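You operate a simulated robot arm through the tools that you are given. There is no shell and no other tool. Be economical: measure what you need, move in short steps, check, and stop when the job is done.

You are at the controls of a simulated two-armed robot. One attempt, no reset.

Task
Uncover the hairbrush, rake the fluff out, and cover it again.
Fine: hold the brush while its cover slides; the rake goes back where it was. Set down upright: orange brush rake. Where these are worked on the way, their far stop is far enough and under half their travel is too little: cover of the wooden hairbrush. What is to be rubbed or washed off counts as gone when no trace of it is left.

The check looks at the end state, three seconds after you hand in, the way a careful person would. Anything else that was tipped, shoved, dropped, spilled or broken makes it a failure. Lids that push on must go on centred and level and be pressed home; caps that screw on are set level and turned clockwise until they are tight.

Robot
Two 6-joint arms with two-finger parallel grippers on one trunk, on a base that drives. Base frame: it is fixed to the floor where the robot stands at the start and does not move with it; the origin is under the middle of the robot, x ahead of it, y to its left, z up. Units: mm, degrees, N and s.
The left shoulder is at the start at [60, 187, 1122], the right one opposite. With the tool pointing down near the work surface each hand reaches from about 220 to 620 mm from the robot's upright axis, wherever it stands, measured 20 degrees to its own side. Places, roughly: cover of the wooden hairbrush [500, 200, 800]; orange brush rake (6x3x7 cm) [600, 0, 800]. Payload 1.57 kg a hand.
The tool frame of a hand sits at the grasp point between the pads (the TCP): z along the fingers, y along the line on which they close. The tips reach 30 mm beyond it. Largest opening 110 mm; finger width 24, thickness 12; the body of the gripper, 48 by 112 mm, starts 78 mm behind the TCP.
Orientation is that of the tool frame in the base frame, as a unit quaternion [x, y, z, w]. With the fingers straight down and closing along the base's y, the tool's x points along the base's -x, its y along +y and its z along -z.

Tools
- The arms move only by the tool arm_command. It takes "left_deltas", "right_deltas" or both (then of equal length, played together; a hand with none holds still); each is a list of rows, each an object of numbers (a shift or turn left out is 0, a gripper value left out holds the last): "ax", "ay", "az": the turn, a rotation vector about the tool's x, y, z in units of 5 degrees (1.0 is 5 degrees); "tx", "ty", "tz": the shift along the tool's x, y, z in units of 50 mm (1.0 is 50 mm); "fingers": the gripper command, from -1 (shut) to 1 (fully open), values between in proportion. In form: [{"ax": .., "ay": .., "az": .., "tx": .., "ty": .., "tz": .., "fingers": ..}, ...]. A call has 1 to 8 rows; each row shifts and turns the commanded pose from where the row before left it, along the tool's axes as they then stand. A call with a number of a shift or a turn outside -1 to 1 is refused whole. A row lasts 0.2 s, in which the tool goes at most 50 mm and 8.6 degrees; a call with a longer step from one row to the next is refused whole, and so is a gripper value outside its range. A pose out of reach is approached as far as the arm can. The call stops where the force on the tool passes 40 N (or 10 N more than at its start, if that is more) or the arm is blocked; 0.2 s more then pass. Each finger travels about 153 mm/s and halts on what it meets, pressing with about 22 N; the grip force reading is that of the motor and also rises with nothing between the fingers. The clock runs only during rows and for 0.2 s after the last one: add rows that do not move to give the fingers time. It gives the time, the measured TCP pose, the force on the tool (base axes), the opening and the grip force at its end, in the units of the frame above (readings bear some noise), with the torque about the TCP (base axes, N m) and any sound that the robot's microphone picked up.
- Cameras (640 x 400 px; columns grow to the right, rows downward): "scene" is now at [12, 23, 1657.1]; the picture's right is [0.29, -0.96, 0.00], its down [-0.76, -0.23, -0.60] and it looks along [0.58, 0.18, -0.80] (base axes); focal length 287 px, centre (320, 200). "left" rides on the left gripper at [70, -16, -141] in its tool frame; the picture's right is [0.23, 0.97, 0.00], its down [-0.85, 0.20, -0.48] and it looks along [-0.47, 0.11, 0.88] (tool axes); focal length 222 px, centre (320, 200). "right" rides on the right gripper at [70, 16, -141] in its tool frame; the picture's right is [-0.23, 0.97, 0.00], its down [-0.86, -0.20, -0.48] and it looks along [-0.47, -0.11, 0.88] (tool axes); focal length 222 px, centre (320, 200). There is no depth. A picture from a camera that has moved, and an enlarged one, comes with that camera's place and axes in the base frame and with its lens.
- snapshot(camera): a new picture of that camera. It takes no simulated time.
- raise_lower(by): slides the trunk up (or, below 0, down) by that many mm; the arms and the scene camera ride with it, the base frame stays. It gives what a move gives, with no picture.
- drive_base(legs): drives the robot by 1 to 6 legs, each [ahead, left, turn to the left] in mm, mm and degrees, along the robot's own axes; the way and the turn of a leg run together, so that a leg with both is an arc; at most 1500 mm and 180 degrees a leg. The arms and the cameras ride along, it lands a little off, and it stops where it bumps. It gives what a move gives.
- aim_head(pan, tilt): turns the head with the scene camera to pan (to the left, within 86 degrees either way) and tilt (down, from -29 to 69), counted from straight ahead of the robot. It gives what a move gives.
- close_up(camera, box): a new picture of the part [left, top, right, bottom] of that camera's present view, enlarged. It takes no simulated time.
- sign_off(): hands the job in; it is judged then, once.

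Go step by step. Nothing tells you exact positions but the pictures and the camera data: compare them with the known pose of the tool, close in by small moves and look again before you grip or let go. The budget is 120 turns and 100 pictures, counting those below and the enlarged ones. Unless the task says otherwise, let go and move clear before handing in, and close with one line.

The tools are called after ">>>" as a command line: name --argument value ..., lists and objects as JSON in quotes. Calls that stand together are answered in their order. arm_command: Moves the arms, as the interface text tells. Its arguments: {"type":"object","properties":{"left_deltas":{"type":"array"},"right_deltas":{"type":"array"}},"required":[]} The other tools are called the same way: raise_lower (by) slides the trunk up or down; drive_base (legs) drives the base; aim_head (pan, tilt) turns the head that bears the scene camera; snapshot (camera) takes a picture; close_up (camera, box) takes an enlarged picture of a part of a camera's view; sign_off () hands the job in.

At the start:

```text
time_s: 0.0
left_tcp_pos: [422.0, 290.0, 1140.8]
left_tool_rot: [0.0, 1.0, 0.0, -0.001]
left_ft_force: [0.2, 0.5, -0.5]
left_wrist_torque: [-0.01, -0.04, 0.01]
left_grip_width: 110.0
left_grasp_force: 0.1
right_tcp_pos: [474.9, -71.7, 1168.5]
right_tool_rot: [0.0, 1.0, 0.0, 0.0]
right_ft_force: [0.7, 0.3, -0.2]
right_wrist_torque: [0.01, 0.0, -0.02]
right_grip_width: 110.1
right_grasp_force: 0.0
trunk travel left (down, up): [-750.0, 240.0]
robot x, y, heading: [-0.6, 0.6, -0.1]
head pan, tilt: [16.9, 52.9]
```

scene: 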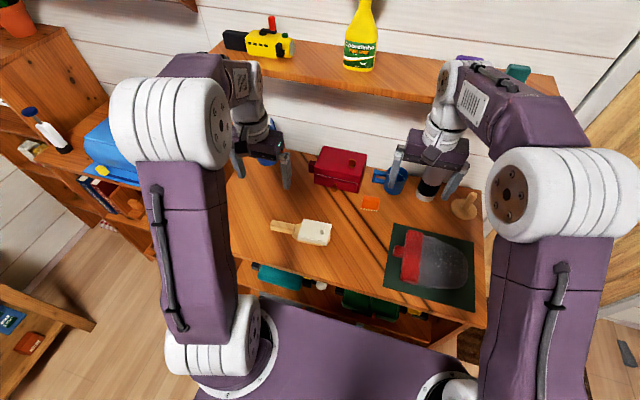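
right: 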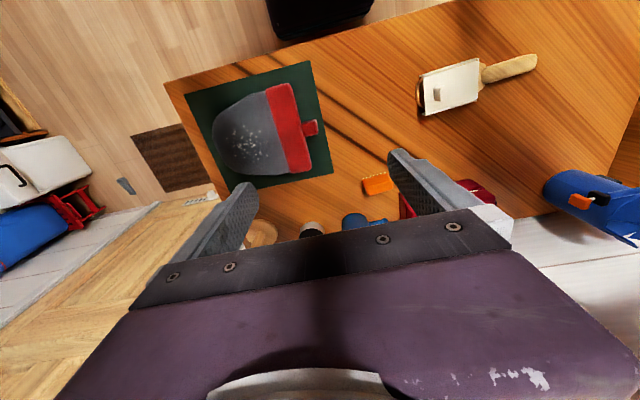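
left: 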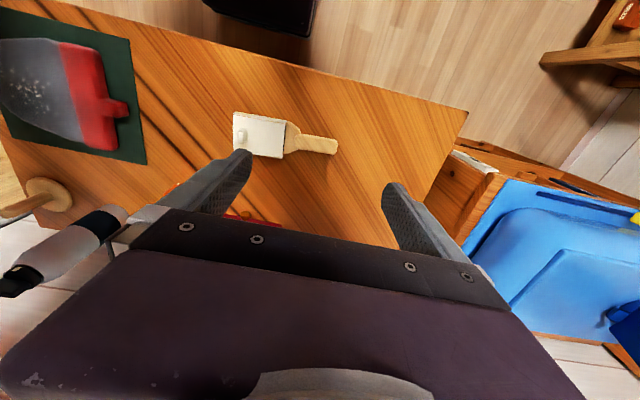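

I see the hairbrush with a white cover in the middle of the table, the handle pointing to the robot's left, and the orange rake behind it. I'll look closer at both.

>>> close_up --camera "scene" --box '[255, 180, 415, 280]'

>>> close_up --camera "left" --box '[210, 90, 370, 190]'

>>> close_up --camera "right" --box '[340, 40, 560, 200]'

```text
4.00 times, centred on (335, 230) of scene
camera zoom: at [12.0, 23.0, 1657.1], right [0.29, -0.96, 0.0], down [-0.76, -0.23, -0.6], along [0.58, 0.18, -0.8], focal length 1147 px, centre (260, 80)
```

zoom: 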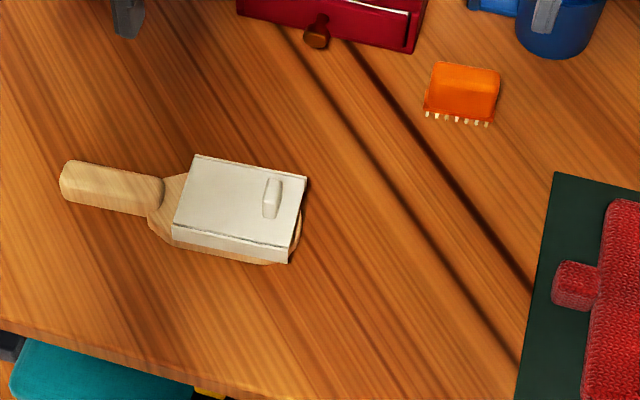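

```text
4.00 times, centred on (290, 140) of left
camera zoom: at [351.8, 276.2, 1282.8], right [-0.23, 0.97, 0.0], down [0.85, 0.2, 0.48], along [0.47, 0.11, -0.88], focal length 888 px, centre (440, 440)
```

zoom: 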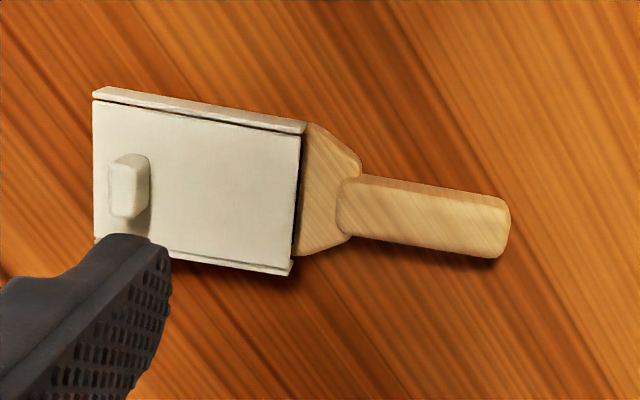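

```text
2.50 times, centred on (450, 120) of right
camera zoom: at [406.7, -56.0, 1309.4], right [0.23, 0.97, 0.0], down [0.86, -0.2, 0.48], along [0.47, -0.11, -0.88], focal length 555 px, centre (-5, 400)
```

zoom: 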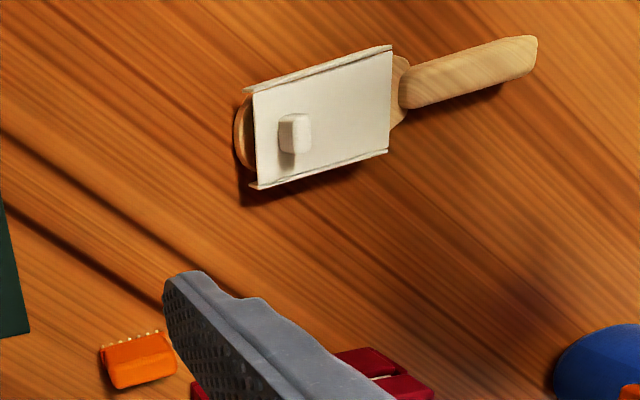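

The cover (about 100 x 70 mm) lies from y 132 to 233 around x 475 with its knob at about (482, 155), and the handle runs to y 341. The rake at about (645, 28) is too far, so I pull the hands back and drive ahead about 120 mm.

>>> arm_command --left_deltas '[{"tx": 0.8}, {"tx": 0.8}, {}]' --right_deltas '[{"tx": 1}, {"tx": 1}, {}]'

>>> drive_base --legs '[[120, 0, 0]]'

>>> aim_head --pan 10 --tilt 60

>>> snapshot --camera "scene"

>>> snapshot --camera "left"

>>> snapshot --camera "right"

```text
time_s: 0.8
left_tcp_pos: [344.9, 292.5, 1139.2]
left_tool_rot: [-0.001, 1.0, 0.0, -0.001]
left_ft_force: [0.5, 0.1, 0.2]
left_wrist_torque: [0.01, 0.01, 0.01]
left_grip_width: 109.8
left_grasp_force: 0.1
right_tcp_pos: [377.1, -72.1, 1168.1]
right_tool_rot: [0.0, 1.0, 0.0, -0.002]
right_ft_force: [0.4, -0.2, -0.3]
right_wrist_torque: [0.01, 0.05, 0.02]
right_grip_width: 110.1
right_grasp_force: 0.0
trunk travel left (down, up): [-750.0, 240.0]
robot x, y, heading: [-1.5, 1.7, 0.1]
head pan, tilt: [16.9, 52.9]
```

```text
time_s: 2.0
left_tcp_pos: [460.8, 290.5, 1140.7]
left_tool_rot: [0.001, 1.0, -0.001, 0.001]
left_ft_force: [-0.2, -0.4, 0.1]
left_wrist_torque: [0.02, 0.0, 0.02]
left_grip_width: 110.0
left_grasp_force: 0.1
right_tcp_pos: [493.6, -72.1, 1167.5]
right_tool_rot: [0.001, 1.0, 0.0, 0.0]
right_ft_force: [-0.4, 0.0, -1.0]
right_wrist_torque: [0.01, -0.02, 0.01]
right_grip_width: 110.0
right_grasp_force: 0.1
trunk travel left (down, up): [-750.0, 240.0]
robot x, y, heading: [120.2, 2.3, -0.1]
head pan, tilt: [16.9, 52.9]
```

```text
time_s: 2.7
left_tcp_pos: [461.9, 291.0, 1140.4]
left_tool_rot: [0.002, 1.0, 0.0, 0.0]
left_ft_force: [0.5, 0.0, -0.2]
left_wrist_torque: [-0.01, 0.03, -0.02]
left_grip_width: 109.8
left_grasp_force: 0.1
right_tcp_pos: [493.7, -73.1, 1167.5]
right_tool_rot: [0.001, 1.0, 0.0, 0.0]
right_ft_force: [0.9, -0.9, -0.1]
right_wrist_torque: [-0.04, -0.02, 0.0]
right_grip_width: 110.1
right_grasp_force: 0.0
trunk travel left (down, up): [-750.0, 240.0]
robot x, y, heading: [118.6, -0.8, -0.2]
head pan, tilt: [10.0, 60.0]
```

```text
93 pictures are left
camera scene: at [127.6, 12.9, 1648.4], right [0.17, -0.98, 0.0], down [-0.85, -0.15, -0.5], along [0.49, 0.09, -0.87], focal length 287 px, centre (320, 200)
```

scene: 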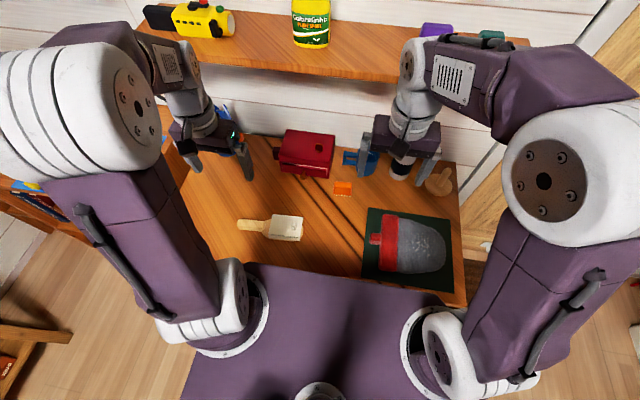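

```text
92 pictures are left
camera left: at [393.0, 276.2, 1282.8], right [-0.23, 0.97, 0.0], down [0.86, 0.2, 0.48], along [0.47, 0.11, -0.88], focal length 222 px, centre (320, 200)
```

left: 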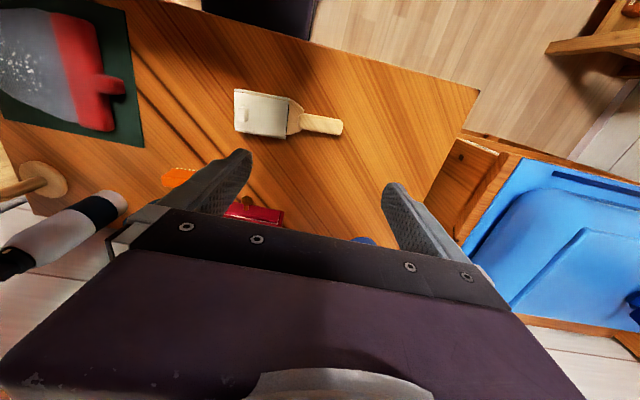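

```text
91 pictures are left
camera right: at [426.5, -56.9, 1308.9], right [0.23, 0.97, 0.0], down [0.86, -0.2, 0.48], along [0.47, -0.11, -0.88], focal length 222 px, centre (320, 200)
```

right: 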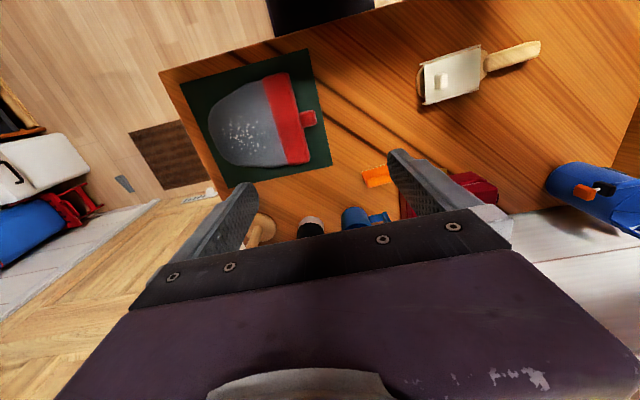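

The pose checks out: the handle centre is at about (471, 305). I turn the left hand to close across the handle and line up above it.

>>> arm_command --left_deltas '[{"az": 1}, {"az": 1}, {"az": 1}, {"az": 1}, {"az": 1}, {"az": 1}, {"az": 1}, {"az": 1}]' --right_deltas '[{"az": -0.65}, {"az": -0.65}, {}, {}, {}, {}, {}, {}]'

>>> arm_command --left_deltas '[{"az": 1}, {"az": 1}, {"az": 1}, {"az": 1}, {"az": 1}, {"az": 1}, {"az": 1}, {"az": 1}]'

>>> arm_command --left_deltas '[{"az": 0.7}, {"tz": 1}, {"tz": 1}, {"tz": 1}, {"tz": 1}, {}]'

>>> snapshot --camera "left"

```text
time_s: 4.5
left_tcp_pos: [462.9, 291.8, 1140.4]
left_tool_rot: [0.344, 0.939, -0.002, 0.001]
left_ft_force: [0.1, 0.2, -0.1]
left_wrist_torque: [0.0, 0.0, 0.0]
left_grip_width: 110.1
left_grasp_force: 0.0
right_tcp_pos: [494.6, -73.2, 1167.7]
right_tool_rot: [-0.056, 0.998, 0.0, 0.0]
right_ft_force: [0.1, -0.7, -0.7]
right_wrist_torque: [-0.02, -0.03, 0.0]
right_grip_width: 110.0
right_grasp_force: 0.0
trunk travel left (down, up): [-750.0, 240.0]
robot x, y, heading: [121.1, -1.3, 0.1]
head pan, tilt: [10.0, 60.0]
```

```text
time_s: 6.3
left_tcp_pos: [462.5, 291.2, 1141.6]
left_tool_rot: [0.644, 0.765, 0.0, 0.0]
left_ft_force: [-0.2, -0.1, 0.4]
left_wrist_torque: [-0.02, 0.0, -0.01]
left_grip_width: 110.0
left_grasp_force: 0.0
right_tcp_pos: [494.3, -74.3, 1167.0]
right_tool_rot: [-0.055, 0.998, 0.0, 0.001]
right_ft_force: [-0.5, -0.9, -0.4]
right_wrist_torque: [-0.03, 0.0, 0.01]
right_grip_width: 110.1
right_grasp_force: 0.0
trunk travel left (down, up): [-750.0, 240.0]
robot x, y, heading: [119.8, -1.7, 0.1]
head pan, tilt: [10.0, 60.0]
```

```text
time_s: 7.7
left_tcp_pos: [462.6, 292.4, 940.6]
left_tool_rot: [0.666, 0.746, 0.0, 0.001]
left_ft_force: [-0.6, 0.0, 0.3]
left_wrist_torque: [-0.04, -0.02, 0.02]
left_grip_width: 110.0
left_grasp_force: 0.0
right_tcp_pos: [493.9, -74.2, 1168.9]
right_tool_rot: [-0.056, 0.998, 0.0, 0.0]
right_ft_force: [-0.4, -0.2, -0.6]
right_wrist_torque: [0.02, -0.04, 0.01]
right_grip_width: 110.1
right_grasp_force: 0.0
trunk travel left (down, up): [-750.0, 240.0]
robot x, y, heading: [118.6, 0.2, -0.4]
head pan, tilt: [10.0, 60.0]
```

```text
90 pictures are left
camera left: at [438.2, 359.8, 1082.7], right [0.94, 0.33, 0.0], down [0.29, -0.83, 0.48], along [0.16, -0.45, -0.88], focal length 222 px, centre (320, 200)
```

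left: 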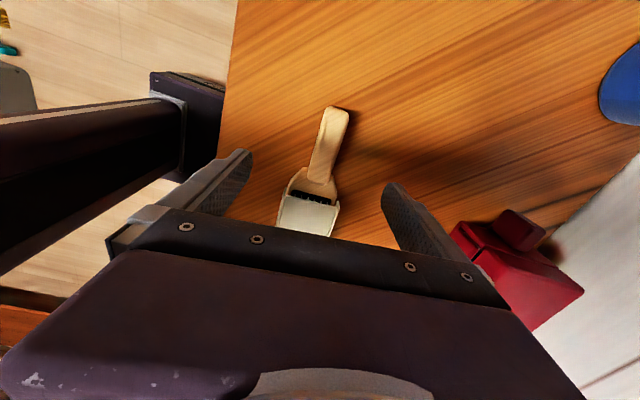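

The handle centre line passes about x 470 at y 308. I shift over it and go down around it.

>>> arm_command --left_deltas '[{"tx": 0.29, "ty": 0.18}, {"tz": 1}, {"tz": 0.8}, {"tz": 0.25}, {}]'

>>> snapshot --camera "left"

>>> close_up --camera "scene" --box '[200, 160, 360, 260]'

```text
time_s: 8.9
left_tcp_pos: [469.7, 307.2, 838.3]
left_tool_rot: [0.667, 0.745, 0.0, 0.001]
left_ft_force: [0.4, 0.1, 0.5]
left_wrist_torque: [-0.03, -0.01, 0.02]
left_grip_width: 110.1
left_grasp_force: 0.1
right_tcp_pos: [493.0, -73.3, 1168.5]
right_tool_rot: [-0.056, 0.998, 0.0, 0.0]
right_ft_force: [0.6, 0.3, -0.2]
right_wrist_torque: [0.0, -0.01, -0.01]
right_grip_width: 110.0
right_grasp_force: 0.0
trunk travel left (down, up): [-750.0, 240.0]
robot x, y, heading: [122.5, -2.6, -0.2]
head pan, tilt: [10.0, 60.0]
```

```text
89 pictures are left
camera left: at [445.5, 375.5, 980.0], right [0.94, 0.33, 0.0], down [0.29, -0.83, 0.48], along [0.16, -0.45, -0.88], focal length 222 px, centre (320, 200)
```

left: 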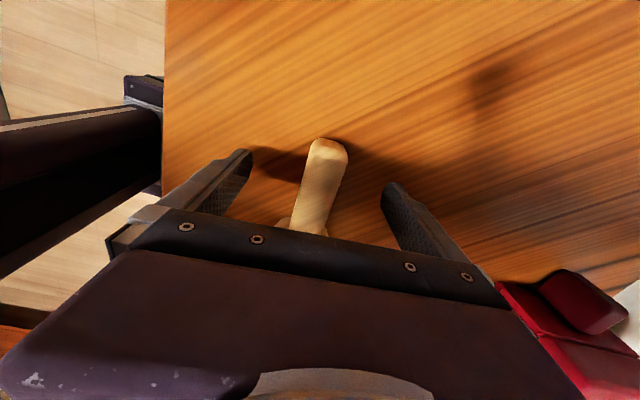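

```text
4.00 times, centred on (280, 210) of scene
camera zoom: at [126.7, 12.8, 1648.4], right [0.17, -0.98, 0.0], down [-0.85, -0.15, -0.5], along [0.49, 0.09, -0.87], focal length 1147 px, centre (480, 160)
```

zoom: 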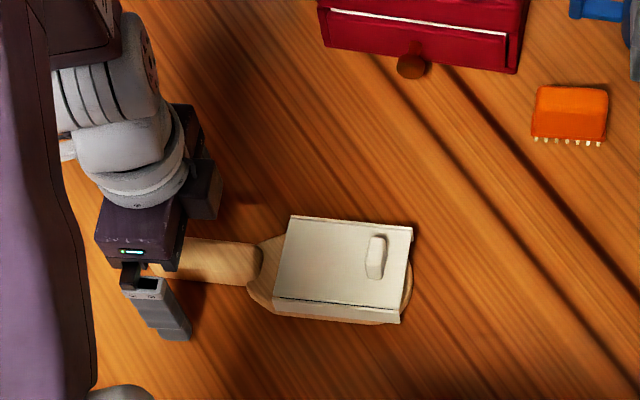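

Handle is centred between the fingers; lowering slightly and closing.

>>> arm_command --left_deltas '[{"tz": 0.08}, {"fingers": 0}, {"fingers": -0.4}, {"fingers": -1}, {"fingers": -1}, {"fingers": -1}]'

>>> snapshot --camera "left"

>>> close_up --camera "scene" --box '[200, 160, 360, 260]'

```text
time_s: 10.3
left_tcp_pos: [469.6, 306.7, 833.7]
left_tool_rot: [0.666, 0.746, 0.0, 0.0]
left_ft_force: [1.0, -0.2, 0.9]
left_wrist_torque: [0.03, -0.01, 0.05]
left_grip_width: 27.7
left_grasp_force: 22.6
right_tcp_pos: [494.7, -73.4, 1168.5]
right_tool_rot: [-0.056, 0.998, 0.0, -0.001]
right_ft_force: [0.1, 0.1, 0.5]
right_wrist_torque: [-0.01, -0.02, 0.0]
right_grip_width: 109.9
right_grasp_force: 0.0
trunk travel left (down, up): [-750.0, 240.0]
robot x, y, heading: [122.1, 0.8, -0.2]
head pan, tilt: [10.0, 60.0]
```

```text
87 pictures are left
camera left: at [445.4, 375.5, 976.2], right [0.94, 0.33, 0.0], down [0.29, -0.83, 0.48], along [0.16, -0.45, -0.88], focal length 222 px, centre (320, 200)
```

left: 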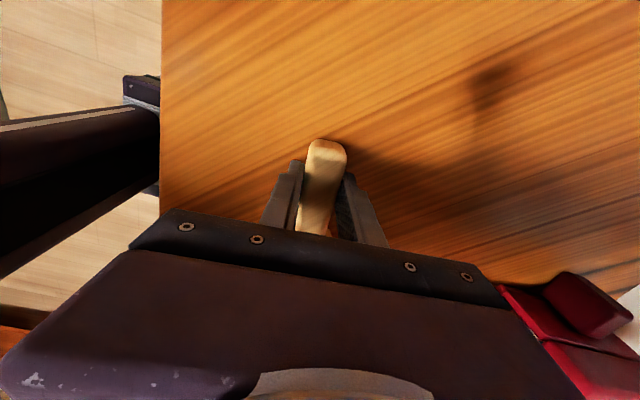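

```text
4.00 times, centred on (280, 210) of scene
camera zoom: at [126.7, 12.9, 1648.4], right [0.17, -0.98, 0.0], down [-0.85, -0.15, -0.5], along [0.49, 0.09, -0.87], focal length 1147 px, centre (480, 160)
```

zoom: 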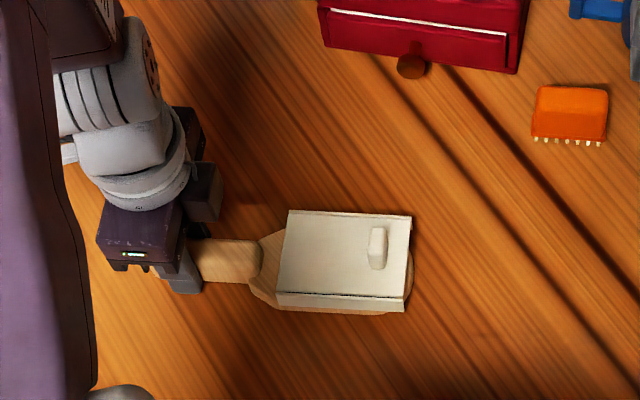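

Handle is gripped (27.7 mm). Now the right hand moves over the knob at about (487, 158).

>>> arm_command --right_deltas '[{"ty": 0.92, "tx": -0.08, "fingers": 0}, {"ty": 0.92, "tx": -0.08}, {"ty": 0.92, "tx": -0.08}, {"ty": 0.92, "tx": -0.08}, {"ty": 0.92, "tx": -0.06}, {"tz": 1}, {"tz": 1}, {"tz": 1}]'

>>> snapshot --camera "right"

```text
time_s: 12.1
left_tcp_pos: [469.4, 307.3, 833.2]
left_tool_rot: [0.667, 0.745, -0.001, 0.0]
left_ft_force: [0.3, -0.3, 0.3]
left_wrist_torque: [0.07, 0.02, -0.01]
left_grip_width: 27.3
left_grasp_force: 21.9
right_tcp_pos: [487.0, 156.8, 1017.4]
right_tool_rot: [-0.056, 0.998, 0.001, 0.0]
right_ft_force: [-0.1, 0.6, 0.2]
right_wrist_torque: [0.03, 0.03, -0.02]
right_grip_width: 55.0
right_grasp_force: 0.1
trunk travel left (down, up): [-750.0, 240.0]
robot x, y, heading: [117.0, 2.6, -0.3]
head pan, tilt: [10.0, 60.0]
```

```text
85 pictures are left
camera right: at [416.9, 166.0, 1158.9], right [0.12, 0.99, 0.0], down [0.87, -0.1, 0.48], along [0.48, -0.06, -0.88], focal length 222 px, centre (320, 200)
```

right: 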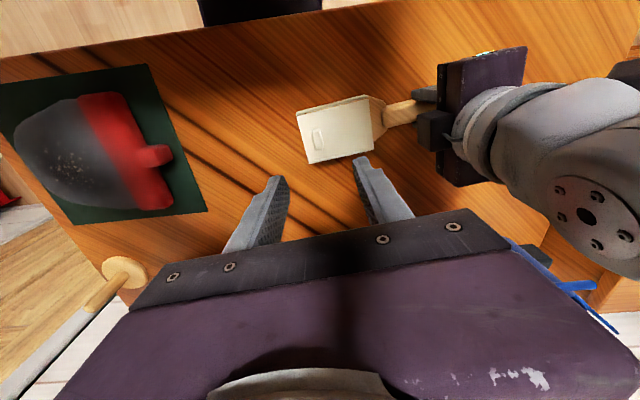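

>>> close_up --camera "right" --box '[270, 80, 430, 180]'

```text
4.00 times, centred on (350, 130) of right
camera zoom: at [416.9, 166.0, 1158.9], right [0.12, 0.99, 0.0], down [0.87, -0.1, 0.48], along [0.48, -0.06, -0.88], focal length 888 px, centre (200, 480)
```

zoom: 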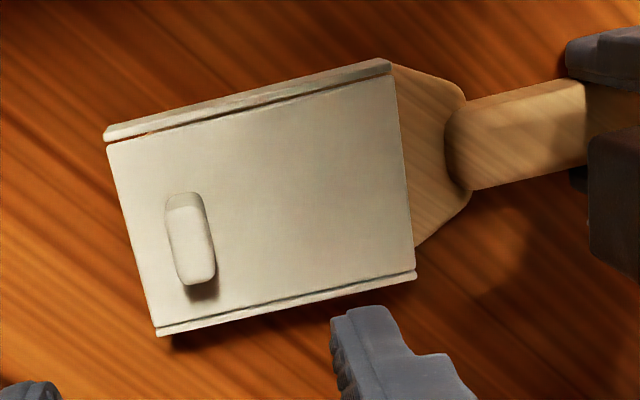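

Knob about (490, 154), brush axis about 5-6° as estimated. Going lower to refine.

>>> arm_command --right_deltas '[{"ty": -0.06, "tx": -0.07, "tz": 0.9}, {"tz": 0.9}, {}]'

>>> close_up --camera "right" --box '[240, 120, 400, 220]'

>>> close_up --camera "scene" --box '[200, 160, 360, 260]'

```text
time_s: 12.9
left_tcp_pos: [470.3, 307.0, 833.3]
left_tool_rot: [0.666, 0.746, 0.0, -0.001]
left_ft_force: [0.4, 1.7, 0.4]
left_wrist_torque: [-0.11, 0.03, 0.0]
left_grip_width: 27.1
left_grasp_force: 22.0
right_tcp_pos: [489.3, 155.0, 926.6]
right_tool_rot: [-0.055, 0.998, 0.001, 0.0]
right_ft_force: [-0.2, 0.1, -0.9]
right_wrist_torque: [0.0, 0.03, -0.02]
right_grip_width: 54.9
right_grasp_force: 0.0
trunk travel left (down, up): [-750.0, 240.0]
robot x, y, heading: [121.5, -0.1, 0.1]
head pan, tilt: [10.0, 60.0]
```

```text
4.00 times, centred on (320, 170) of right
camera zoom: at [419.7, 163.3, 1068.4], right [0.12, 0.99, 0.0], down [0.87, -0.1, 0.48], along [0.48, -0.06, -0.88], focal length 888 px, centre (320, 320)
```

zoom: 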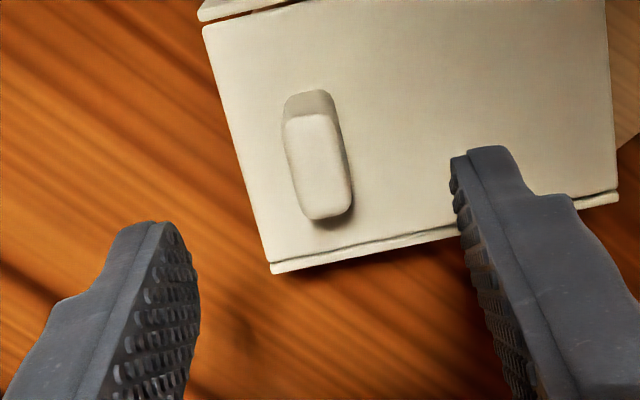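

```text
4.00 times, centred on (280, 210) of scene
camera zoom: at [126.5, 13.0, 1648.4], right [0.17, -0.98, 0.0], down [-0.85, -0.15, -0.5], along [0.49, 0.09, -0.87], focal length 1147 px, centre (480, 160)
```

zoom: 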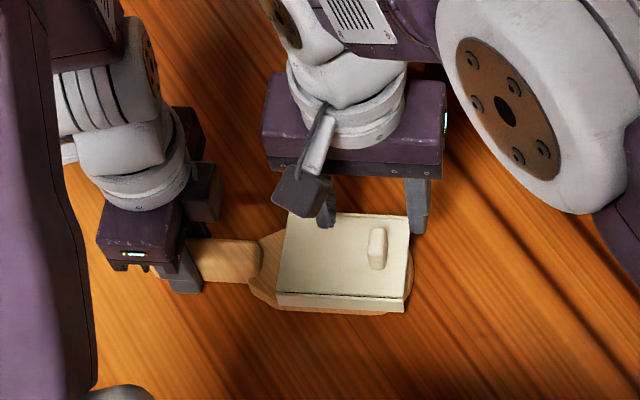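

Still above; centering on about (491, 154) and lowering to have the tips near knob-top level.

>>> arm_command --right_deltas '[{"tx": -0.04, "ty": -0.02, "tz": 0.7}, {"tz": 0.25}, {}]'

>>> close_up --camera "right" --box '[240, 130, 400, 230]'

>>> close_up --camera "scene" --box '[240, 180, 320, 250]'

>>> close_up --camera "left" --box '[220, 130, 420, 240]'

```text
time_s: 13.7
left_tcp_pos: [468.4, 305.5, 833.5]
left_tool_rot: [0.667, 0.745, 0.0, 0.0]
left_ft_force: [-0.2, 0.4, 0.8]
left_wrist_torque: [-0.04, 0.01, 0.01]
left_grip_width: 27.5
left_grasp_force: 21.9
right_tcp_pos: [493.8, 153.2, 880.0]
right_tool_rot: [-0.056, 0.998, 0.0, -0.001]
right_ft_force: [-0.4, 0.0, 0.3]
right_wrist_torque: [0.0, 0.0, -0.06]
right_grip_width: 55.1
right_grasp_force: 0.1
trunk travel left (down, up): [-750.0, 240.0]
robot x, y, heading: [120.3, 1.5, -0.1]
head pan, tilt: [10.0, 60.0]
```

```text
4.00 times, centred on (320, 180) of right
camera zoom: at [423.3, 162.8, 1021.4], right [0.12, 0.99, 0.0], down [0.87, -0.1, 0.48], along [0.48, -0.06, -0.88], focal length 888 px, centre (320, 280)
```

zoom: 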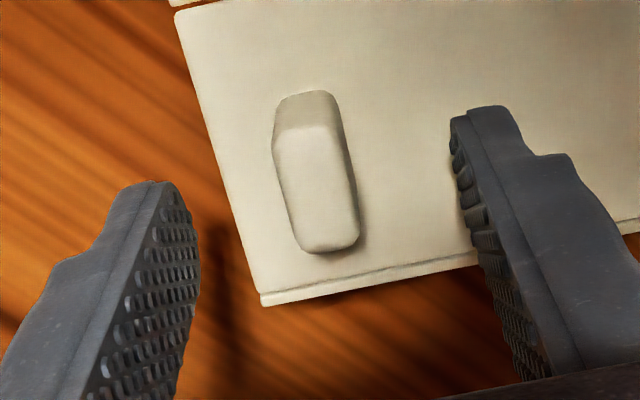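

```text
5.71 times, centred on (280, 215) of scene
camera zoom: at [126.6, 12.9, 1648.4], right [0.17, -0.98, 0.0], down [-0.85, -0.15, -0.5], along [0.49, 0.09, -0.87], focal length 1639 px, centre (549, 114)
```

zoom: 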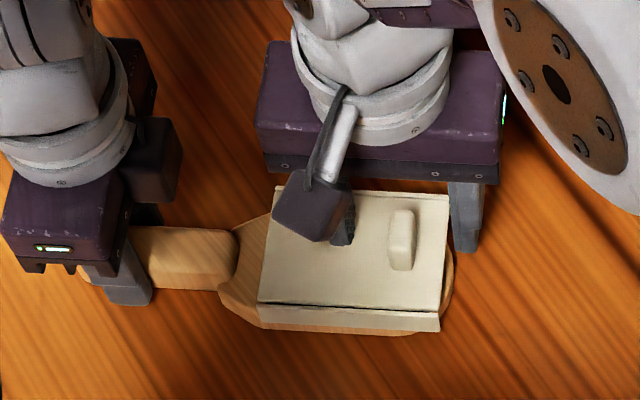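

```text
3.20 times, centred on (320, 185) of left
camera zoom: at [445.4, 375.5, 976.2], right [0.94, 0.33, 0.0], down [0.29, -0.83, 0.48], along [0.16, -0.45, -0.88], focal length 711 px, centre (320, 248)
```

zoom: 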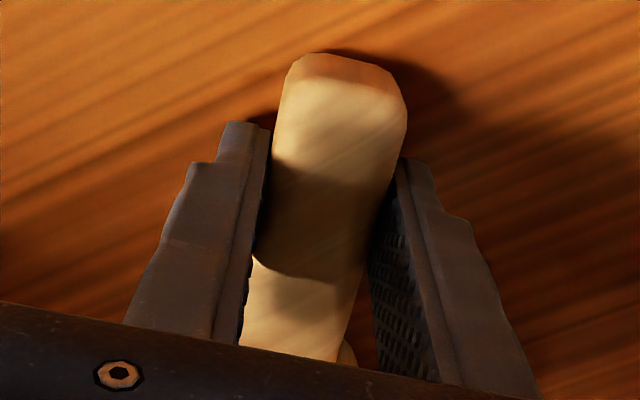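

Fingers straddle the knob centred. Lowering a bit further then checking.

>>> arm_command --right_deltas '[{"tx": -0.04, "ty": 0.02, "tz": 0.2}, {}]'

>>> close_up --camera "right" --box '[240, 130, 400, 230]'

>>> close_up --camera "scene" --box '[240, 180, 320, 250]'

```text
time_s: 14.3
left_tcp_pos: [469.1, 307.1, 834.1]
left_tool_rot: [0.666, 0.746, 0.001, 0.0]
left_ft_force: [3.3, 0.1, -6.9]
left_wrist_torque: [0.44, 0.15, 0.2]
left_grip_width: 27.4
left_grasp_force: 21.7
right_tcp_pos: [494.6, 156.7, 871.0]
right_tool_rot: [-0.057, 0.998, 0.001, 0.001]
right_ft_force: [-4.3, -1.1, 19.9]
right_wrist_torque: [0.57, 0.24, 0.33]
right_grip_width: 54.3
right_grasp_force: 0.1
trunk travel left (down, up): [-750.0, 240.0]
robot x, y, heading: [119.1, 1.6, -0.2]
head pan, tilt: [10.0, 60.0]
```

```text
4.00 times, centred on (320, 180) of right
camera zoom: at [424.5, 164.3, 1012.8], right [0.12, 0.99, 0.0], down [0.87, -0.1, 0.48], along [0.48, -0.05, -0.88], focal length 888 px, centre (320, 280)
```

zoom: 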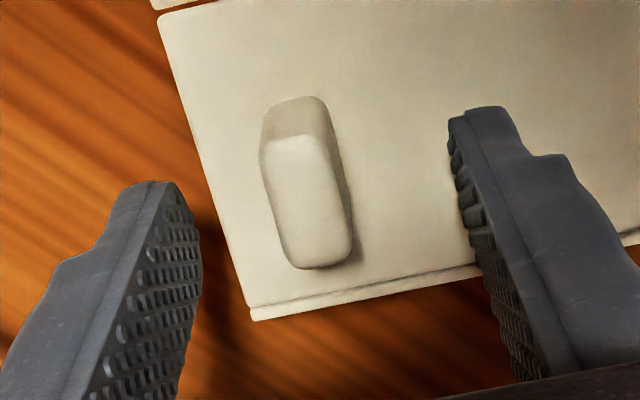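

```text
5.71 times, centred on (280, 215) of scene
camera zoom: at [125.2, 12.5, 1648.6], right [0.17, -0.98, 0.0], down [-0.85, -0.15, -0.5], along [0.49, 0.09, -0.87], focal length 1639 px, centre (549, 114)
```

zoom: 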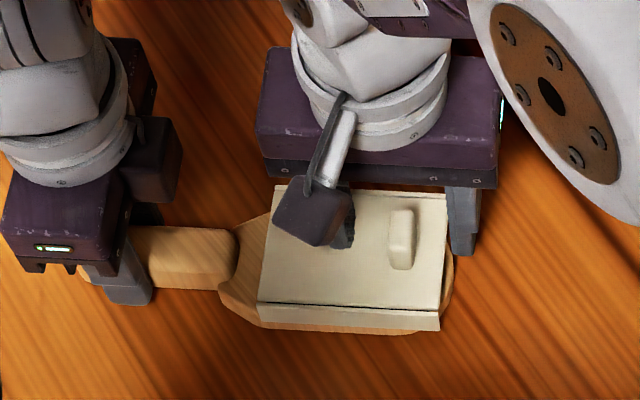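

The tips touched the cover, so its top is at about z 841. I raise 4 mm and close on the knob.

>>> arm_command --right_deltas '[{"tz": -0.08, "ty": -0.03, "tx": -0.02}, {"fingers": -0.4}, {"fingers": -0.7}, {"fingers": -1}, {"fingers": -1}, {}]'

>>> close_up --camera "right" --box '[240, 130, 400, 230]'

>>> close_up --camera "scene" --box '[240, 180, 320, 250]'

```text
time_s: 15.7
left_tcp_pos: [468.8, 306.5, 833.6]
left_tool_rot: [0.667, 0.745, 0.0, 0.0]
left_ft_force: [-0.9, -0.1, 3.9]
left_wrist_torque: [-0.41, -0.05, 0.05]
left_grip_width: 27.3
left_grasp_force: 21.6
right_tcp_pos: [495.1, 154.6, 873.6]
right_tool_rot: [-0.055, 0.998, 0.0, 0.0]
right_ft_force: [-0.3, -0.4, -2.9]
right_wrist_torque: [-0.06, 0.01, 0.01]
right_grip_width: 11.7
right_grasp_force: 21.7
trunk travel left (down, up): [-750.0, 240.0]
robot x, y, heading: [120.5, 2.9, -0.1]
head pan, tilt: [10.0, 60.0]
```

```text
4.00 times, centred on (320, 180) of right
camera zoom: at [426.1, 162.6, 1015.4], right [0.12, 0.99, 0.0], down [0.87, -0.1, 0.48], along [0.48, -0.06, -0.88], focal length 888 px, centre (320, 280)
```

zoom: 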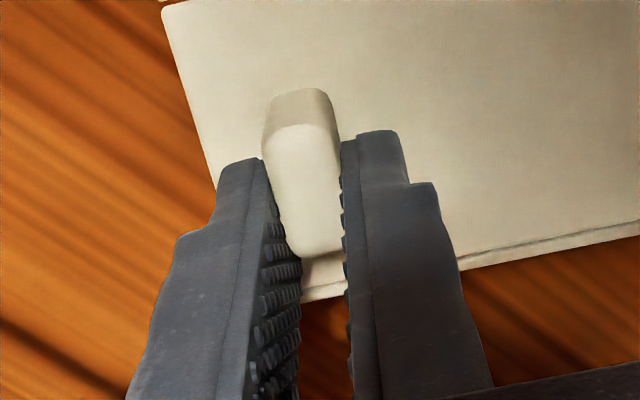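

```text
5.71 times, centred on (280, 215) of scene
camera zoom: at [126.4, 12.9, 1648.4], right [0.17, -0.98, 0.0], down [-0.85, -0.15, -0.5], along [0.49, 0.09, -0.87], focal length 1639 px, centre (549, 114)
```

zoom: 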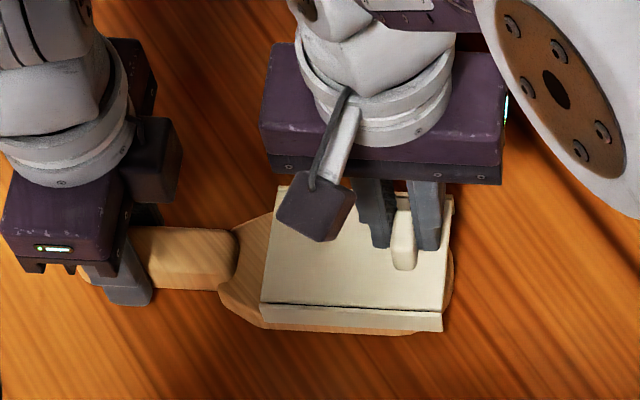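

Gripped, but a bit off along the knob; I open slightly, shift 8 mm toward the robot, and grip again, then slide away from the handle by a small test.

>>> arm_command --right_deltas '[{"fingers": -0.5}, {"tx": 0.16}, {"fingers": -1}, {"fingers": -1}, {}]'

>>> arm_command --right_deltas '[{"ty": -0.2}, {"ty": -0.2}, {}]'

>>> close_up --camera "scene" --box '[240, 180, 320, 250]'

>>> snapshot --camera "right"

```text
time_s: 16.9
left_tcp_pos: [469.8, 306.7, 834.1]
left_tool_rot: [0.667, 0.745, -0.001, 0.001]
left_ft_force: [0.3, 0.0, 1.3]
left_wrist_torque: [-0.03, 0.03, -0.02]
left_grip_width: 27.3
left_grasp_force: 22.1
right_tcp_pos: [487.5, 153.4, 872.4]
right_tool_rot: [-0.056, 0.998, 0.0, -0.001]
right_ft_force: [0.5, -0.7, -0.3]
right_wrist_torque: [0.01, 0.0, 0.01]
right_grip_width: 12.0
right_grasp_force: 22.9
trunk travel left (down, up): [-750.0, 240.0]
robot x, y, heading: [121.2, 0.8, 0.0]
head pan, tilt: [10.0, 60.0]
```

```text
time_s: 17.7
left_tcp_pos: [469.0, 307.2, 834.2]
left_tool_rot: [0.667, 0.745, 0.0, 0.0]
left_ft_force: [0.4, 0.0, -0.4]
left_wrist_torque: [0.14, 0.0, 0.07]
left_grip_width: 27.6
left_grasp_force: 21.6
right_tcp_pos: [491.3, 133.1, 873.3]
right_tool_rot: [-0.057, 0.998, 0.001, 0.001]
right_ft_force: [0.0, -0.7, 2.3]
right_wrist_torque: [0.0, 0.04, 0.01]
right_grip_width: 11.9
right_grasp_force: 21.8
trunk travel left (down, up): [-750.0, 240.0]
robot x, y, heading: [119.9, -0.2, -0.2]
head pan, tilt: [10.0, 60.0]
```

```text
5.71 times, centred on (280, 215) of scene
camera zoom: at [126.6, 12.9, 1648.4], right [0.17, -0.98, 0.0], down [-0.85, -0.15, -0.5], along [0.49, 0.09, -0.87], focal length 1639 px, centre (549, 114)
```

zoom: 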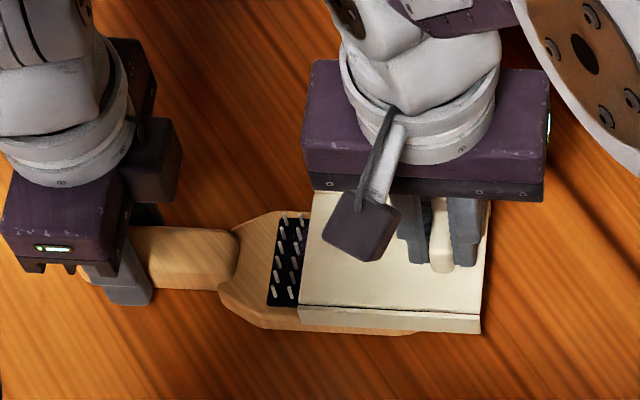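

```text
73 pictures are left
camera right: at [420.6, 141.2, 1015.3], right [0.12, 0.99, 0.0], down [0.87, -0.1, 0.48], along [0.48, -0.06, -0.88], focal length 222 px, centre (320, 200)
```

right: 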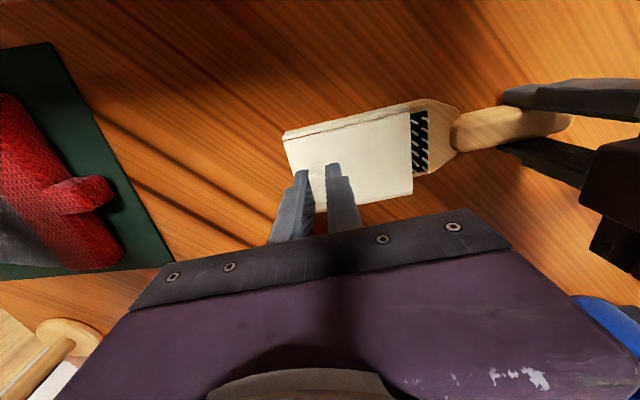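

The cover slides freely away from the handle. Continuing in steps toward its stop.

>>> arm_command --right_deltas '[{"ty": -0.25}, {"ty": -0.25}, {"ty": -0.25}, {}]'

>>> arm_command --right_deltas '[{"ty": -0.2}, {"ty": -0.2}, {}]'

>>> close_up --camera "scene" --box '[240, 170, 360, 260]'

```text
time_s: 18.7
left_tcp_pos: [468.8, 306.5, 833.7]
left_tool_rot: [0.667, 0.745, 0.0, 0.0]
left_ft_force: [1.2, -0.1, 2.3]
left_wrist_torque: [-0.42, -0.02, 0.07]
left_grip_width: 27.2
left_grasp_force: 21.8
right_tcp_pos: [495.4, 95.1, 873.9]
right_tool_rot: [-0.056, 0.998, 0.0, 0.0]
right_ft_force: [-0.7, -0.7, -1.2]
right_wrist_torque: [-0.04, 0.0, 0.05]
right_grip_width: 12.0
right_grasp_force: 22.0
trunk travel left (down, up): [-750.0, 240.0]
robot x, y, heading: [120.7, 2.0, -0.2]
head pan, tilt: [10.0, 60.0]
```

```text
time_s: 19.5
left_tcp_pos: [468.2, 308.0, 833.5]
left_tool_rot: [0.667, 0.745, 0.0, 0.001]
left_ft_force: [1.0, -0.8, 3.9]
left_wrist_torque: [-0.34, 0.02, 0.0]
left_grip_width: 27.4
left_grasp_force: 22.0
right_tcp_pos: [497.2, 74.7, 874.7]
right_tool_rot: [-0.055, 0.999, 0.0, 0.0]
right_ft_force: [-0.5, -0.1, -1.8]
right_wrist_torque: [-0.15, -0.03, 0.04]
right_grip_width: 11.7
right_grasp_force: 22.0
trunk travel left (down, up): [-750.0, 240.0]
robot x, y, heading: [121.0, 1.3, -0.2]
head pan, tilt: [10.0, 60.0]
```

```text
4.44 times, centred on (300, 215) of scene
camera zoom: at [126.6, 12.8, 1648.4], right [0.17, -0.98, 0.0], down [-0.85, -0.15, -0.5], along [0.49, 0.09, -0.87], focal length 1275 px, centre (409, 133)
```

zoom: 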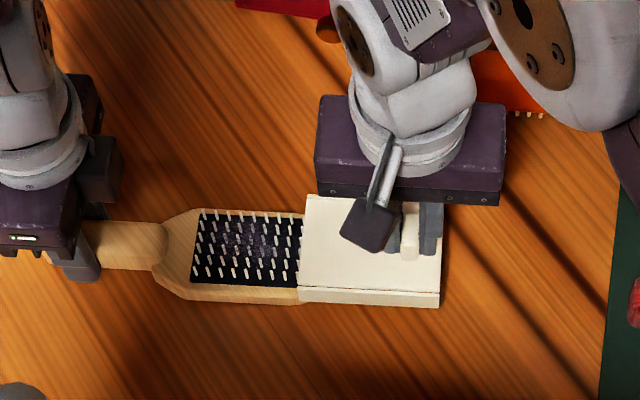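

The pad is nearly all exposed, with greyish fluff in it. I go on in small steps to feel for the stop.

>>> arm_command --right_deltas '[{"ty": -0.1}, {"ty": -0.1}, {}]'

>>> close_up --camera "scene" --box '[240, 170, 360, 260]'

```text
time_s: 20.3
left_tcp_pos: [470.2, 306.8, 833.2]
left_tool_rot: [0.667, 0.745, 0.0, -0.001]
left_ft_force: [1.0, 0.5, -0.4]
left_wrist_torque: [0.43, 0.08, 0.0]
left_grip_width: 27.2
left_grasp_force: 22.7
right_tcp_pos: [497.9, 65.2, 875.2]
right_tool_rot: [-0.055, 0.998, 0.0, 0.0]
right_ft_force: [-0.3, 0.0, 2.2]
right_wrist_torque: [-0.05, -0.06, 0.06]
right_grip_width: 11.7
right_grasp_force: 21.3
trunk travel left (down, up): [-750.0, 240.0]
robot x, y, heading: [120.5, 0.6, -0.1]
head pan, tilt: [10.0, 60.0]
```

```text
4.44 times, centred on (300, 215) of scene
camera zoom: at [126.6, 12.8, 1648.4], right [0.17, -0.98, 0.0], down [-0.85, -0.15, -0.5], along [0.49, 0.09, -0.87], focal length 1275 px, centre (409, 133)
```

zoom: 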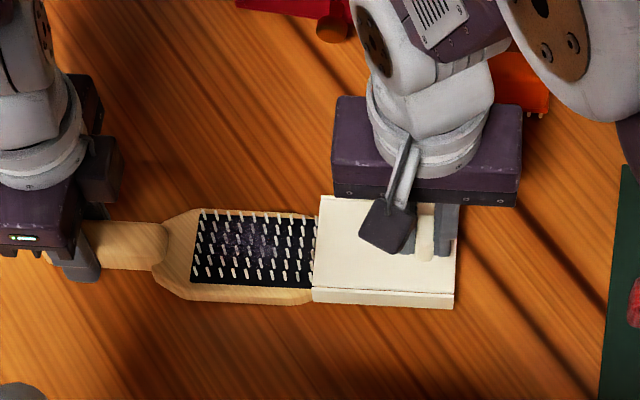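

Still free; a few more mm in small steps.

>>> arm_command --right_deltas '[{"ty": -0.06}, {"ty": -0.06}, {}]'

>>> close_up --camera "scene" --box '[240, 170, 360, 260]'

```text
time_s: 21.1
left_tcp_pos: [470.2, 306.6, 833.4]
left_tool_rot: [0.666, 0.746, 0.0, -0.001]
left_ft_force: [-0.2, -0.3, 3.0]
left_wrist_torque: [-0.52, -0.03, 0.03]
left_grip_width: 27.5
left_grasp_force: 22.1
right_tcp_pos: [499.4, 59.8, 874.4]
right_tool_rot: [-0.056, 0.998, 0.0, 0.0]
right_ft_force: [0.1, 0.6, -2.5]
right_wrist_torque: [-0.06, -0.01, 0.04]
right_grip_width: 11.7
right_grasp_force: 21.6
trunk travel left (down, up): [-750.0, 240.0]
robot x, y, heading: [119.1, 2.1, 0.3]
head pan, tilt: [10.0, 60.0]
```

```text
4.44 times, centred on (300, 215) of scene
camera zoom: at [126.7, 12.9, 1648.4], right [0.17, -0.98, 0.0], down [-0.85, -0.15, -0.5], along [0.49, 0.09, -0.87], focal length 1275 px, centre (409, 133)
```

zoom: 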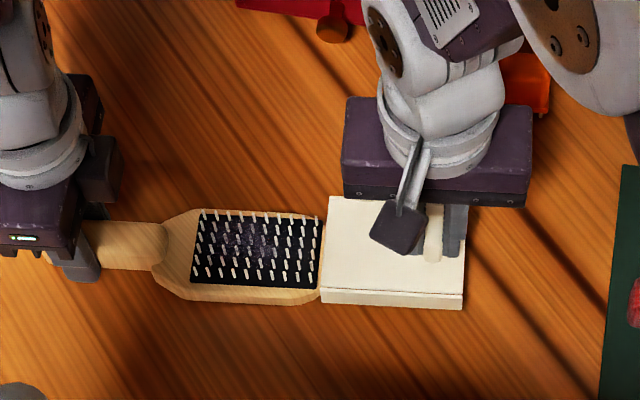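

The pad is fully exposed. I release the knob and lift, keeping the left hold on the handle.

>>> arm_command --right_deltas '[{"fingers": -0.4}, {}, {"tz": -0.8}, {"tz": -0.8}, {"tz": -0.6, "fingers": 0.5}, {}]'

>>> close_up --camera "scene" --box '[240, 170, 360, 260]'

>>> close_up --camera "right" --box '[250, 60, 490, 210]'

```text
time_s: 22.5
left_tcp_pos: [471.5, 306.2, 833.1]
left_tool_rot: [0.666, 0.746, 0.0, -0.001]
left_ft_force: [0.4, 0.1, 0.0]
left_wrist_torque: [0.16, 0.01, 0.01]
left_grip_width: 27.2
left_grasp_force: 22.3
right_tcp_pos: [498.6, 60.2, 986.1]
right_tool_rot: [-0.056, 0.998, 0.0, 0.001]
right_ft_force: [-0.1, -0.7, 0.0]
right_wrist_torque: [-0.01, -0.02, 0.01]
right_grip_width: 82.6
right_grasp_force: 0.0
trunk travel left (down, up): [-750.0, 240.0]
robot x, y, heading: [120.9, 0.9, 0.0]
head pan, tilt: [10.0, 60.0]
```

```text
4.44 times, centred on (300, 215) of scene
camera zoom: at [126.7, 12.9, 1648.4], right [0.17, -0.98, 0.0], down [-0.85, -0.15, -0.5], along [0.49, 0.09, -0.87], focal length 1275 px, centre (409, 133)
```

zoom: 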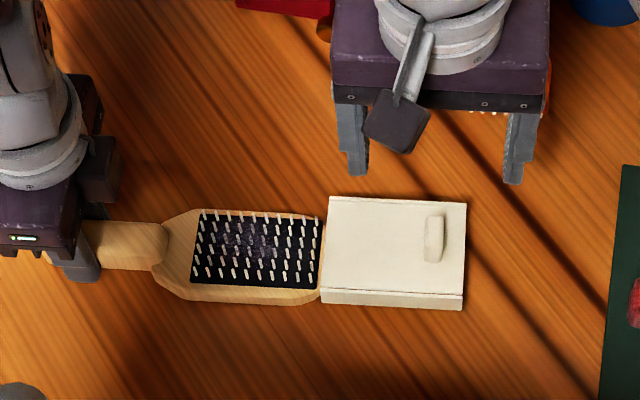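

```text
2.67 times, centred on (370, 135) of right
camera zoom: at [429.2, 68.8, 1126.9], right [0.12, 0.99, 0.0], down [0.87, -0.1, 0.48], along [0.47, -0.06, -0.88], focal length 592 px, centre (187, 373)
```

zoom: 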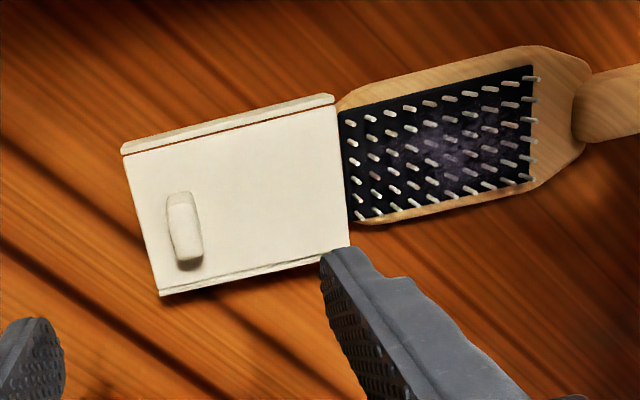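

The cover stays put and the whole pad is open; fluff sits around (484, 190). Before going to the rake I check the shelf clearance and the rake's pose.

>>> close_up --camera "scene" --box '[310, 140, 390, 210]'

>>> aim_head --pan 0 --tilt 40

>>> snapshot --camera "scene"

>>> snapshot --camera "right"

```text
5.71 times, centred on (350, 175) of scene
camera zoom: at [126.7, 12.9, 1648.4], right [0.17, -0.98, 0.0], down [-0.85, -0.15, -0.5], along [0.49, 0.09, -0.87], focal length 1639 px, centre (149, 343)
```

zoom: 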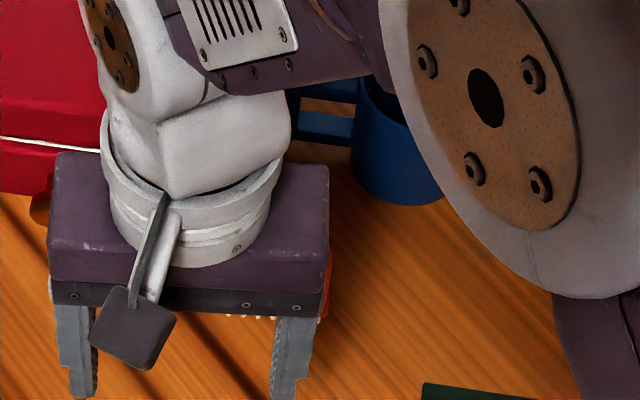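

```text
time_s: 23.4
left_tcp_pos: [469.4, 307.0, 833.7]
left_tool_rot: [0.666, 0.746, 0.0, -0.001]
left_ft_force: [0.0, 0.7, 0.3]
left_wrist_torque: [0.09, 0.01, 0.01]
left_grip_width: 27.4
left_grasp_force: 21.3
right_tcp_pos: [499.8, 59.4, 984.5]
right_tool_rot: [-0.056, 0.998, 0.0, 0.0]
right_ft_force: [0.9, 0.7, 1.0]
right_wrist_torque: [-0.03, -0.01, 0.03]
right_grip_width: 82.3
right_grasp_force: 0.1
trunk travel left (down, up): [-750.0, 240.0]
robot x, y, heading: [120.2, 2.1, -0.3]
head pan, tilt: [0.0, 40.0]
```

```text
66 pictures are left
camera scene: at [146.0, 1.4, 1675.1], right [0.0, -1.0, 0.0], down [-0.64, 0.0, -0.77], along [0.77, 0.0, -0.64], focal length 287 px, centre (320, 200)
```

scene: 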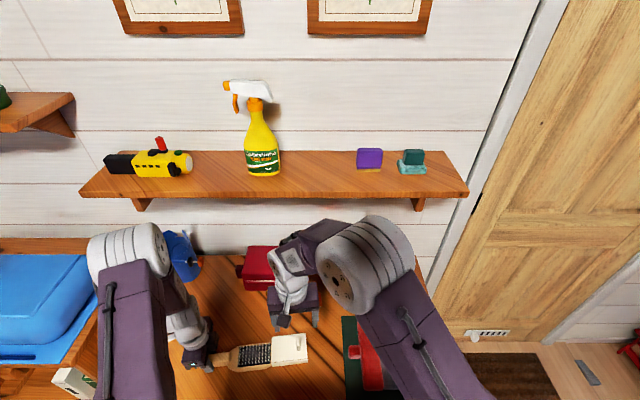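

```text
65 pictures are left
camera right: at [429.3, 68.8, 1126.5], right [0.12, 0.99, 0.0], down [0.87, -0.1, 0.48], along [0.48, -0.06, -0.88], focal length 222 px, centre (320, 200)
```

right: 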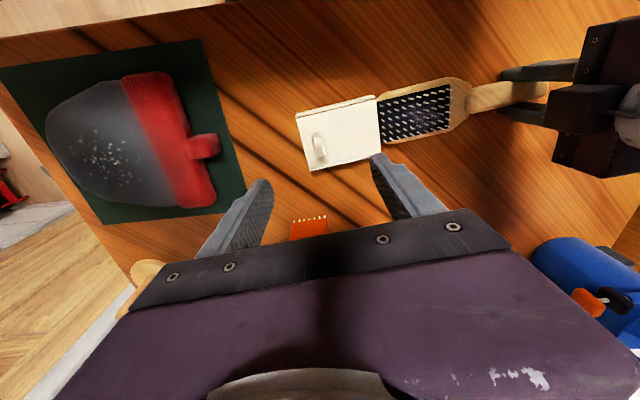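

The shelf front is about x 700, z 1230, so hovering over the rake is fine. The rake's width runs parallel to my current closing line; I move over it at about (643, 27).

>>> arm_command --right_deltas '[{"tx": -0.92, "ty": -0.32, "fingers": 1}, {"tx": -0.92, "ty": -0.32}, {"tx": -0.92, "ty": -0.32}, {}]'

>>> snapshot --camera "right"

>>> snapshot --camera "scene"

```text
time_s: 24.4
left_tcp_pos: [466.5, 306.4, 835.1]
left_tool_rot: [0.667, 0.745, 0.001, 0.002]
left_ft_force: [-0.6, 0.4, 0.6]
left_wrist_torque: [0.12, 0.01, 0.01]
left_grip_width: 27.2
left_grasp_force: 22.0
right_tcp_pos: [637.1, 26.7, 985.2]
right_tool_rot: [-0.057, 0.998, -0.001, 0.0]
right_ft_force: [-0.7, -0.2, 0.1]
right_wrist_torque: [-0.03, -0.02, -0.01]
right_grip_width: 110.0
right_grasp_force: 0.1
trunk travel left (down, up): [-750.0, 240.0]
robot x, y, heading: [118.7, 0.6, -0.1]
head pan, tilt: [0.0, 40.0]
```

```text
64 pictures are left
camera right: at [567.3, 35.2, 1126.3], right [0.12, 0.99, 0.0], down [0.87, -0.1, 0.48], along [0.47, -0.06, -0.88], focal length 222 px, centre (320, 200)
```

right: 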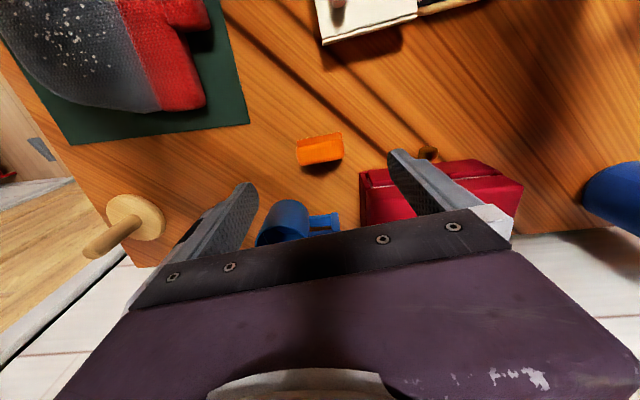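

```text
63 pictures are left
camera scene: at [140.5, 0.6, 1675.0], right [0.0, -1.0, 0.0], down [-0.64, 0.0, -0.77], along [0.77, 0.0, -0.64], focal length 287 px, centre (320, 200)
```

scene: 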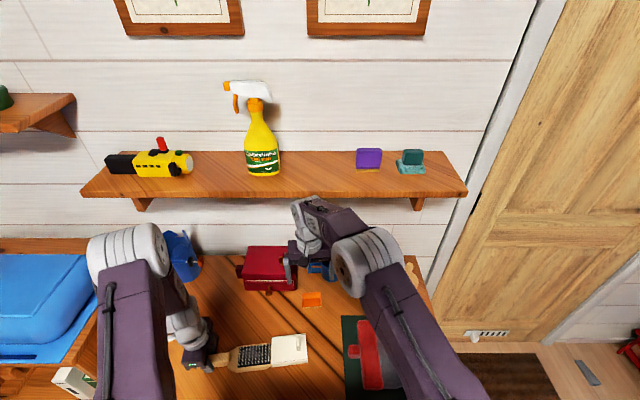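

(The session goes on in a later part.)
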